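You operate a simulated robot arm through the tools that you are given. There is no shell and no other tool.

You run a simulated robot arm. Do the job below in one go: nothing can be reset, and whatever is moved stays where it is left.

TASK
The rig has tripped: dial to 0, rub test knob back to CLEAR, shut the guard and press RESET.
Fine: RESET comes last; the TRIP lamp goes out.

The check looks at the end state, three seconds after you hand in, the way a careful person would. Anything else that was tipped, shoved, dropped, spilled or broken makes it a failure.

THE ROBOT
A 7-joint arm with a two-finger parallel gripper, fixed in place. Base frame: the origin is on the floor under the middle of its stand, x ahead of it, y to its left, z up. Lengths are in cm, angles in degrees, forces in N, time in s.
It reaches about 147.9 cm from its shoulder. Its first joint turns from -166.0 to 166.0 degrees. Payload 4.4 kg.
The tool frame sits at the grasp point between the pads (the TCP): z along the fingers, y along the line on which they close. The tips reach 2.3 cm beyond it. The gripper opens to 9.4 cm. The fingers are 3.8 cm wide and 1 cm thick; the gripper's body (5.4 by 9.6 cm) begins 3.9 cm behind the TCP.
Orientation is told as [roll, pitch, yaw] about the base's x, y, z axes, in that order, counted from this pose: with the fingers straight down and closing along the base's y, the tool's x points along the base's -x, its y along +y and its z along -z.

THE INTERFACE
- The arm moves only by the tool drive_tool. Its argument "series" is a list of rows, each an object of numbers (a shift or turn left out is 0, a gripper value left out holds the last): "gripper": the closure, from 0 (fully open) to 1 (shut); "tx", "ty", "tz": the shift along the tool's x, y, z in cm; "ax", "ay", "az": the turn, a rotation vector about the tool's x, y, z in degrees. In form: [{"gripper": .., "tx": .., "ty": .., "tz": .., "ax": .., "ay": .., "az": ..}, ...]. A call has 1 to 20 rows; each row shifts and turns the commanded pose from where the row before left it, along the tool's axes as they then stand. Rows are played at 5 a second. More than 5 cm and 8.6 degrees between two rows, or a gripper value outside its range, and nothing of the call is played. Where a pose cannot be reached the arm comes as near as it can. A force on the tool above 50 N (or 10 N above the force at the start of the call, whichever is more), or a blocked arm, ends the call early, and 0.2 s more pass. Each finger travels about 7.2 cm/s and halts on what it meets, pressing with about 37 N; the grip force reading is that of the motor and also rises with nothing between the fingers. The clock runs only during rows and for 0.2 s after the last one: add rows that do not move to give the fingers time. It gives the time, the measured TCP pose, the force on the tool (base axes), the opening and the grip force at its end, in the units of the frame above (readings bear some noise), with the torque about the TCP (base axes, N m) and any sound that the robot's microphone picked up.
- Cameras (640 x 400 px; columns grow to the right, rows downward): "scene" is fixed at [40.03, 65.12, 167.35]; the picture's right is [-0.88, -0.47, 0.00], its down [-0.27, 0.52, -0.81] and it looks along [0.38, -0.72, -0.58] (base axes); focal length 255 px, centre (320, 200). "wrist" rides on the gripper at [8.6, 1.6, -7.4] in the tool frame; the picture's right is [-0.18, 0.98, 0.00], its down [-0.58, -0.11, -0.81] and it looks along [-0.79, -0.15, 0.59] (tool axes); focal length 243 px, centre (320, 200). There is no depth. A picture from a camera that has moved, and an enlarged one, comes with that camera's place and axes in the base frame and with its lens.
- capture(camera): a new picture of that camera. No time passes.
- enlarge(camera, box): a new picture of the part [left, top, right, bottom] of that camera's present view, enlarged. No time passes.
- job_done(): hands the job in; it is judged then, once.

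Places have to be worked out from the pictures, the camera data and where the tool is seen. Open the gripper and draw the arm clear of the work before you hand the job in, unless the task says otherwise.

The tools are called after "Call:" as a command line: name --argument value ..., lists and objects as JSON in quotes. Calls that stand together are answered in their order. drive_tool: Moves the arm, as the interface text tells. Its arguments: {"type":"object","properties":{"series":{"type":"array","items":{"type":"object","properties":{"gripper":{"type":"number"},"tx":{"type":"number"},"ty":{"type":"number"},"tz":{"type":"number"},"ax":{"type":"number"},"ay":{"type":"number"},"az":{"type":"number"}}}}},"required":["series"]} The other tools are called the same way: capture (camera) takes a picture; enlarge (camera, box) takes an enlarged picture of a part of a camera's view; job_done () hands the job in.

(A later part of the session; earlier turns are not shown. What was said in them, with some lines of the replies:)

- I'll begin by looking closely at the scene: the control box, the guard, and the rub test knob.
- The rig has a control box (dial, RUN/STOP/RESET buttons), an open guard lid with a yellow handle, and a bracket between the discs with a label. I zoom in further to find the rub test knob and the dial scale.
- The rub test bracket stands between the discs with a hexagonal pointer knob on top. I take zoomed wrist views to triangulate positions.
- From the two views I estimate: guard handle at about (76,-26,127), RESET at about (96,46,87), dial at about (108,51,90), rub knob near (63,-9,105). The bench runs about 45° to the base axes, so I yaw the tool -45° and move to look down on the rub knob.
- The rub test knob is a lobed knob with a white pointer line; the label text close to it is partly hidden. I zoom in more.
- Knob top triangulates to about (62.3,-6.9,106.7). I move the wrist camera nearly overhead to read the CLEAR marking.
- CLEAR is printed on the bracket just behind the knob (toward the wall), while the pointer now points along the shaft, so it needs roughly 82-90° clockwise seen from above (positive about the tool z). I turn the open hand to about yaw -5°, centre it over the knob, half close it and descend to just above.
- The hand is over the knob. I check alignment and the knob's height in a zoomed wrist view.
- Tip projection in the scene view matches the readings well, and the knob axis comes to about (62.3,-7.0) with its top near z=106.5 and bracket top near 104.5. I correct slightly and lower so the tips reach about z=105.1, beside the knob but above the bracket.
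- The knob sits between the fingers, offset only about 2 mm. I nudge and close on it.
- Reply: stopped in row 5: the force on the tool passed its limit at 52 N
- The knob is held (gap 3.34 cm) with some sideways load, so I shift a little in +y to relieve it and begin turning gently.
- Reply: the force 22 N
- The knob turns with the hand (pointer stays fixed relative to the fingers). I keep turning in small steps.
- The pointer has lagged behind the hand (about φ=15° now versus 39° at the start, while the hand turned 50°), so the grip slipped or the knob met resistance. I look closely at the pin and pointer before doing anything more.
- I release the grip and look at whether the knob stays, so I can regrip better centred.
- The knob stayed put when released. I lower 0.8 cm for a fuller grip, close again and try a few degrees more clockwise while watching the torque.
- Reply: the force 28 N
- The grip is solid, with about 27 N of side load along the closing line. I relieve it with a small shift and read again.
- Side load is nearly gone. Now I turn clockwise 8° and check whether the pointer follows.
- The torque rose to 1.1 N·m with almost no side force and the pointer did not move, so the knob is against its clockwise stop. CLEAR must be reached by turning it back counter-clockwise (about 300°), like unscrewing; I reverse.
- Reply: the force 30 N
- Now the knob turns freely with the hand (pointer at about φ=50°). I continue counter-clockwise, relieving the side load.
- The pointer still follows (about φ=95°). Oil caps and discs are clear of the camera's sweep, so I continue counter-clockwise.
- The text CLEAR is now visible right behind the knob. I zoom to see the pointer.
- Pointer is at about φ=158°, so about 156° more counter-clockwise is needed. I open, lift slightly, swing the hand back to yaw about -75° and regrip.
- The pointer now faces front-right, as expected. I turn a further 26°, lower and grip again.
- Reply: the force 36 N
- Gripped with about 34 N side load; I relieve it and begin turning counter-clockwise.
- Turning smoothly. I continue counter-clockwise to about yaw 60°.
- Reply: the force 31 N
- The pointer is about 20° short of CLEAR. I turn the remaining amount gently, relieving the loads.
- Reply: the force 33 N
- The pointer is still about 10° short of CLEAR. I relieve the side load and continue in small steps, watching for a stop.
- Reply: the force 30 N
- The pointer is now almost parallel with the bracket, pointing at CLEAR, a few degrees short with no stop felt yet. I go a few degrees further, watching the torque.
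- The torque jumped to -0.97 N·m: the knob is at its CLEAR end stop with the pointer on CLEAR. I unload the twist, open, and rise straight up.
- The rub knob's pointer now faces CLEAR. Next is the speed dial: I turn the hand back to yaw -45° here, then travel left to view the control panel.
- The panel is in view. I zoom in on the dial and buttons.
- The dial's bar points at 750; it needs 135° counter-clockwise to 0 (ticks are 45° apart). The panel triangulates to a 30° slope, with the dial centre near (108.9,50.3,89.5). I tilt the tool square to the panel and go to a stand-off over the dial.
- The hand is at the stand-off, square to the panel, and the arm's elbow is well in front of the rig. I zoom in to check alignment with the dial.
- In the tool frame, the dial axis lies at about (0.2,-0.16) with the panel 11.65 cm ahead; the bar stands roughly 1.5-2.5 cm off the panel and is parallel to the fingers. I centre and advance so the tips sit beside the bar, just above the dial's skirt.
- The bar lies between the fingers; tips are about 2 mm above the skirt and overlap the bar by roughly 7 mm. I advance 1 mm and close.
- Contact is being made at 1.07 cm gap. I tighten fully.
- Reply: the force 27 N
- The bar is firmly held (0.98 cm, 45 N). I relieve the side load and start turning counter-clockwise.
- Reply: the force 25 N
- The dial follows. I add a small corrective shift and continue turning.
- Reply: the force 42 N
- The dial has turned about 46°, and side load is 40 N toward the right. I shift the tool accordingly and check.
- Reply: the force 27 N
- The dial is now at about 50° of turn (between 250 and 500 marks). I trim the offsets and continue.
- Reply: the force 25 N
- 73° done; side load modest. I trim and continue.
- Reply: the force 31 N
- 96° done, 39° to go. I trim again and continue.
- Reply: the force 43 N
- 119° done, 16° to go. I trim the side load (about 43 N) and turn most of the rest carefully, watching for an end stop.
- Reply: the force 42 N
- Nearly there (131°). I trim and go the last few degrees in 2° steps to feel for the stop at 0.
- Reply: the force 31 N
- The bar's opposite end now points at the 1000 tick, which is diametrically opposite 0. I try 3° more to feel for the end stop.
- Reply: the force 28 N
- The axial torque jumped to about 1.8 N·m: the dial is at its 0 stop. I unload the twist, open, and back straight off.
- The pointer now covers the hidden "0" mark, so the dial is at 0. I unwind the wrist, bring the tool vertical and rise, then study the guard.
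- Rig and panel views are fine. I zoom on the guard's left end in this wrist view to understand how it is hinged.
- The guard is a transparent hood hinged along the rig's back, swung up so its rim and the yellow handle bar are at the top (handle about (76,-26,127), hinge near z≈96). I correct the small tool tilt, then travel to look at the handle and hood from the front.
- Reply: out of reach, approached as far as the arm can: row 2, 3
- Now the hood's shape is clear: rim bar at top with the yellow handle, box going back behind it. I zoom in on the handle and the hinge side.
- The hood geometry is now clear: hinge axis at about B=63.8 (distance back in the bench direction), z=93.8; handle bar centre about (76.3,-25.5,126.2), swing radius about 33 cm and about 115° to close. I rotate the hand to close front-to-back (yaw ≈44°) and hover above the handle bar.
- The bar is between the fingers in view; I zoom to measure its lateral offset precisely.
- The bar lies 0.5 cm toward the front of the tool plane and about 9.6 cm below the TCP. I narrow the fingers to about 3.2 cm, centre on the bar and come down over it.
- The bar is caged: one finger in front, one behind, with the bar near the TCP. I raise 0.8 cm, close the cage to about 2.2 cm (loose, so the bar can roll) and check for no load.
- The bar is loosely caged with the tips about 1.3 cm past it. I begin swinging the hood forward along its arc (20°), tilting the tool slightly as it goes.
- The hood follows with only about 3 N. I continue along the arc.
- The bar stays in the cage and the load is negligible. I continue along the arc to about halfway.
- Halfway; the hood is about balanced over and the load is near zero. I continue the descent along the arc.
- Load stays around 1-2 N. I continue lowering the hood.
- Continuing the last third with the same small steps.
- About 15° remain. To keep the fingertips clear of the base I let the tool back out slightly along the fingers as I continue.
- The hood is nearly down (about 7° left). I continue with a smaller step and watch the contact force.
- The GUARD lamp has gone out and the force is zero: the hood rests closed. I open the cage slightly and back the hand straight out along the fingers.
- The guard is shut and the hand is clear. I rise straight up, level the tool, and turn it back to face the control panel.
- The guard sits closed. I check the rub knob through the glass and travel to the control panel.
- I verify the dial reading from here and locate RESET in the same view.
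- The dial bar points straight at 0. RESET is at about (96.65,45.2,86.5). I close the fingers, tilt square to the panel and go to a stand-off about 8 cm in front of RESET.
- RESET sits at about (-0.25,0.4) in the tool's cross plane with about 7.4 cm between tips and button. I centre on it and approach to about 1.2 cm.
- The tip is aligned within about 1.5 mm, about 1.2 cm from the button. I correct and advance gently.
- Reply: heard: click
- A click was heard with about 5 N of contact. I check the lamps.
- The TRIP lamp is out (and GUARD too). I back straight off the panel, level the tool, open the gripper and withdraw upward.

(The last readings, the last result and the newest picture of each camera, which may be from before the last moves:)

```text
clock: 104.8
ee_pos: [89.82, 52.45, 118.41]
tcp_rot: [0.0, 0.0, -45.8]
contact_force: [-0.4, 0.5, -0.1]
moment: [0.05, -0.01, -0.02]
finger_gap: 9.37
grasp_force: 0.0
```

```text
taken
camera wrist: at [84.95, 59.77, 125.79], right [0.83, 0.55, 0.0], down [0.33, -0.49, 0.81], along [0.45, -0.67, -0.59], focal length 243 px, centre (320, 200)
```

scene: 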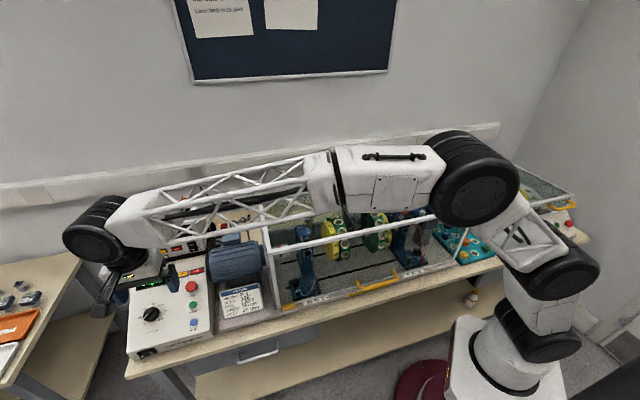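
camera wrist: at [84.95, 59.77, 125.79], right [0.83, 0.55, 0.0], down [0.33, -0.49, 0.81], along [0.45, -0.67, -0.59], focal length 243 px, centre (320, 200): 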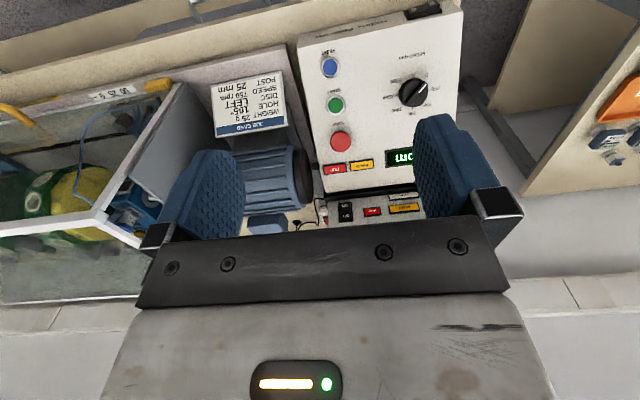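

TRIP and GUARD lamps are both off, dial on 0, button released. I withdraw the arm up and away from the work.

Call:
drive_tool --series '[{"tz": -4}, {"tz": -4}, {"tz": -4}, {"tx": -1.3, "ty": -4.0, "tz": -0.7}, {"tx": -1.3, "ty": -4.0, "tz": -0.7}, {"tx": -1.3, "ty": -4.0, "tz": -0.7}, {"tx": -1.3, "ty": -4.0, "tz": -0.7}, {"tx": -1.3, "ty": -4.0, "tz": -0.7}, {"tx": -1.3, "ty": -4.0, "tz": -0.7}, {"tx": -1.3, "ty": -4.0, "tz": -0.7}, {"tx": -1.3, "ty": -4.0, "tz": -0.7}, {"tx": -1.3, "ty": -4.0, "tz": -0.7}, {"tx": -1.3, "ty": -4.0, "tz": -0.7}, {"tx": -1.3, "ty": -4.0, "tz": -0.7}, {"tx": -1.3, "ty": -4.0, "tz": -0.7}, {"tx": -1.3, "ty": -4.0, "tz": -0.7}, {"tx": -1.3, "ty": -4.0, "tz": -0.7}, {"tx": -1.3, "ty": -4.0, "tz": -0.7}, {}]'

Call:
capture --camera "scene"

Call:
enlarge --camera "scene" --box '[120, 250, 280, 370]'

Call:
enlarge --camera "scene" --box '[250, 160, 480, 320]'

```text
clock: 108.8
ee_pos: [60.3, -3.37, 141.06]
tcp_rot: [-0.1, 0.0, -45.7]
contact_force: [0.3, 0.1, 0.7]
moment: [0.0, -0.01, -0.03]
finger_gap: 9.43
grasp_force: 0.1
```

```text
taken
```

scene: 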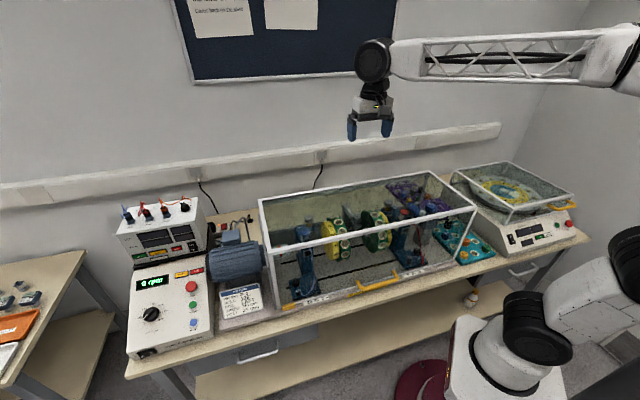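

```text
3.33 times, centred on (200, 310) of scene
camera zoom: at [40.03, 65.12, 167.35], right [-0.88, -0.47, 0.0], down [-0.27, 0.52, -0.81], along [0.38, -0.72, -0.58], focal length 849 px, centre (720, -167)
```

zoom: 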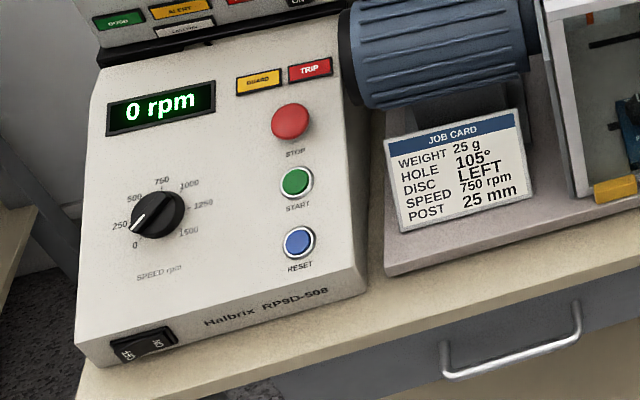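

```text
2.50 times, centred on (365, 240) of scene
camera zoom: at [40.03, 65.12, 167.35], right [-0.88, -0.47, 0.0], down [-0.27, 0.52, -0.81], along [0.38, -0.72, -0.58], focal length 637 px, centre (208, 100)
```

zoom: 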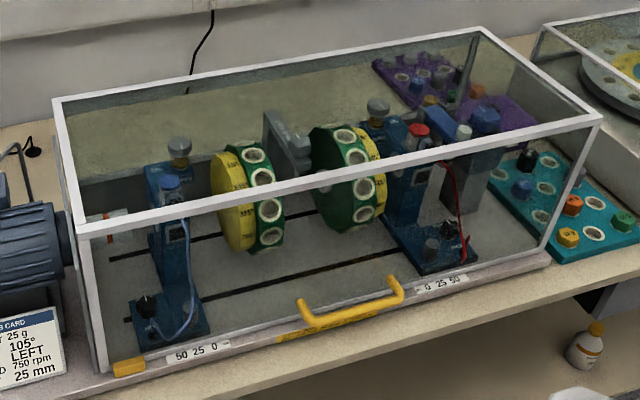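

Everything checks out: the dial is at 0, the rub knob is at CLEAR, the guard is shut, the TRIP and GUARD lamps are out, the gripper is open and the arm is clear. I hand the job in.

Call:
job_done

```text
The job is handed in.
```

The rig is reset. RESET was pressed last, and the TRIP lamp went out with a click.

- **Rub test knob:** it is at its CLEAR end stop with the pointer on CLEAR. I first turned it about 23° the wrong way, against its clockwise stop, then back about 300° counter-clockwise to CLEAR.
- **Dial:** it was on 750 and is now against its end stop at 0.
- **Guard:** the hood was lowered by its handle and rests closed. The GUARD lamp went out.

Nothing else looks moved or knocked in the final pictures. The gripper is open and the arm is clear of the work. The job is handed in, but I have not seen the result of the check.
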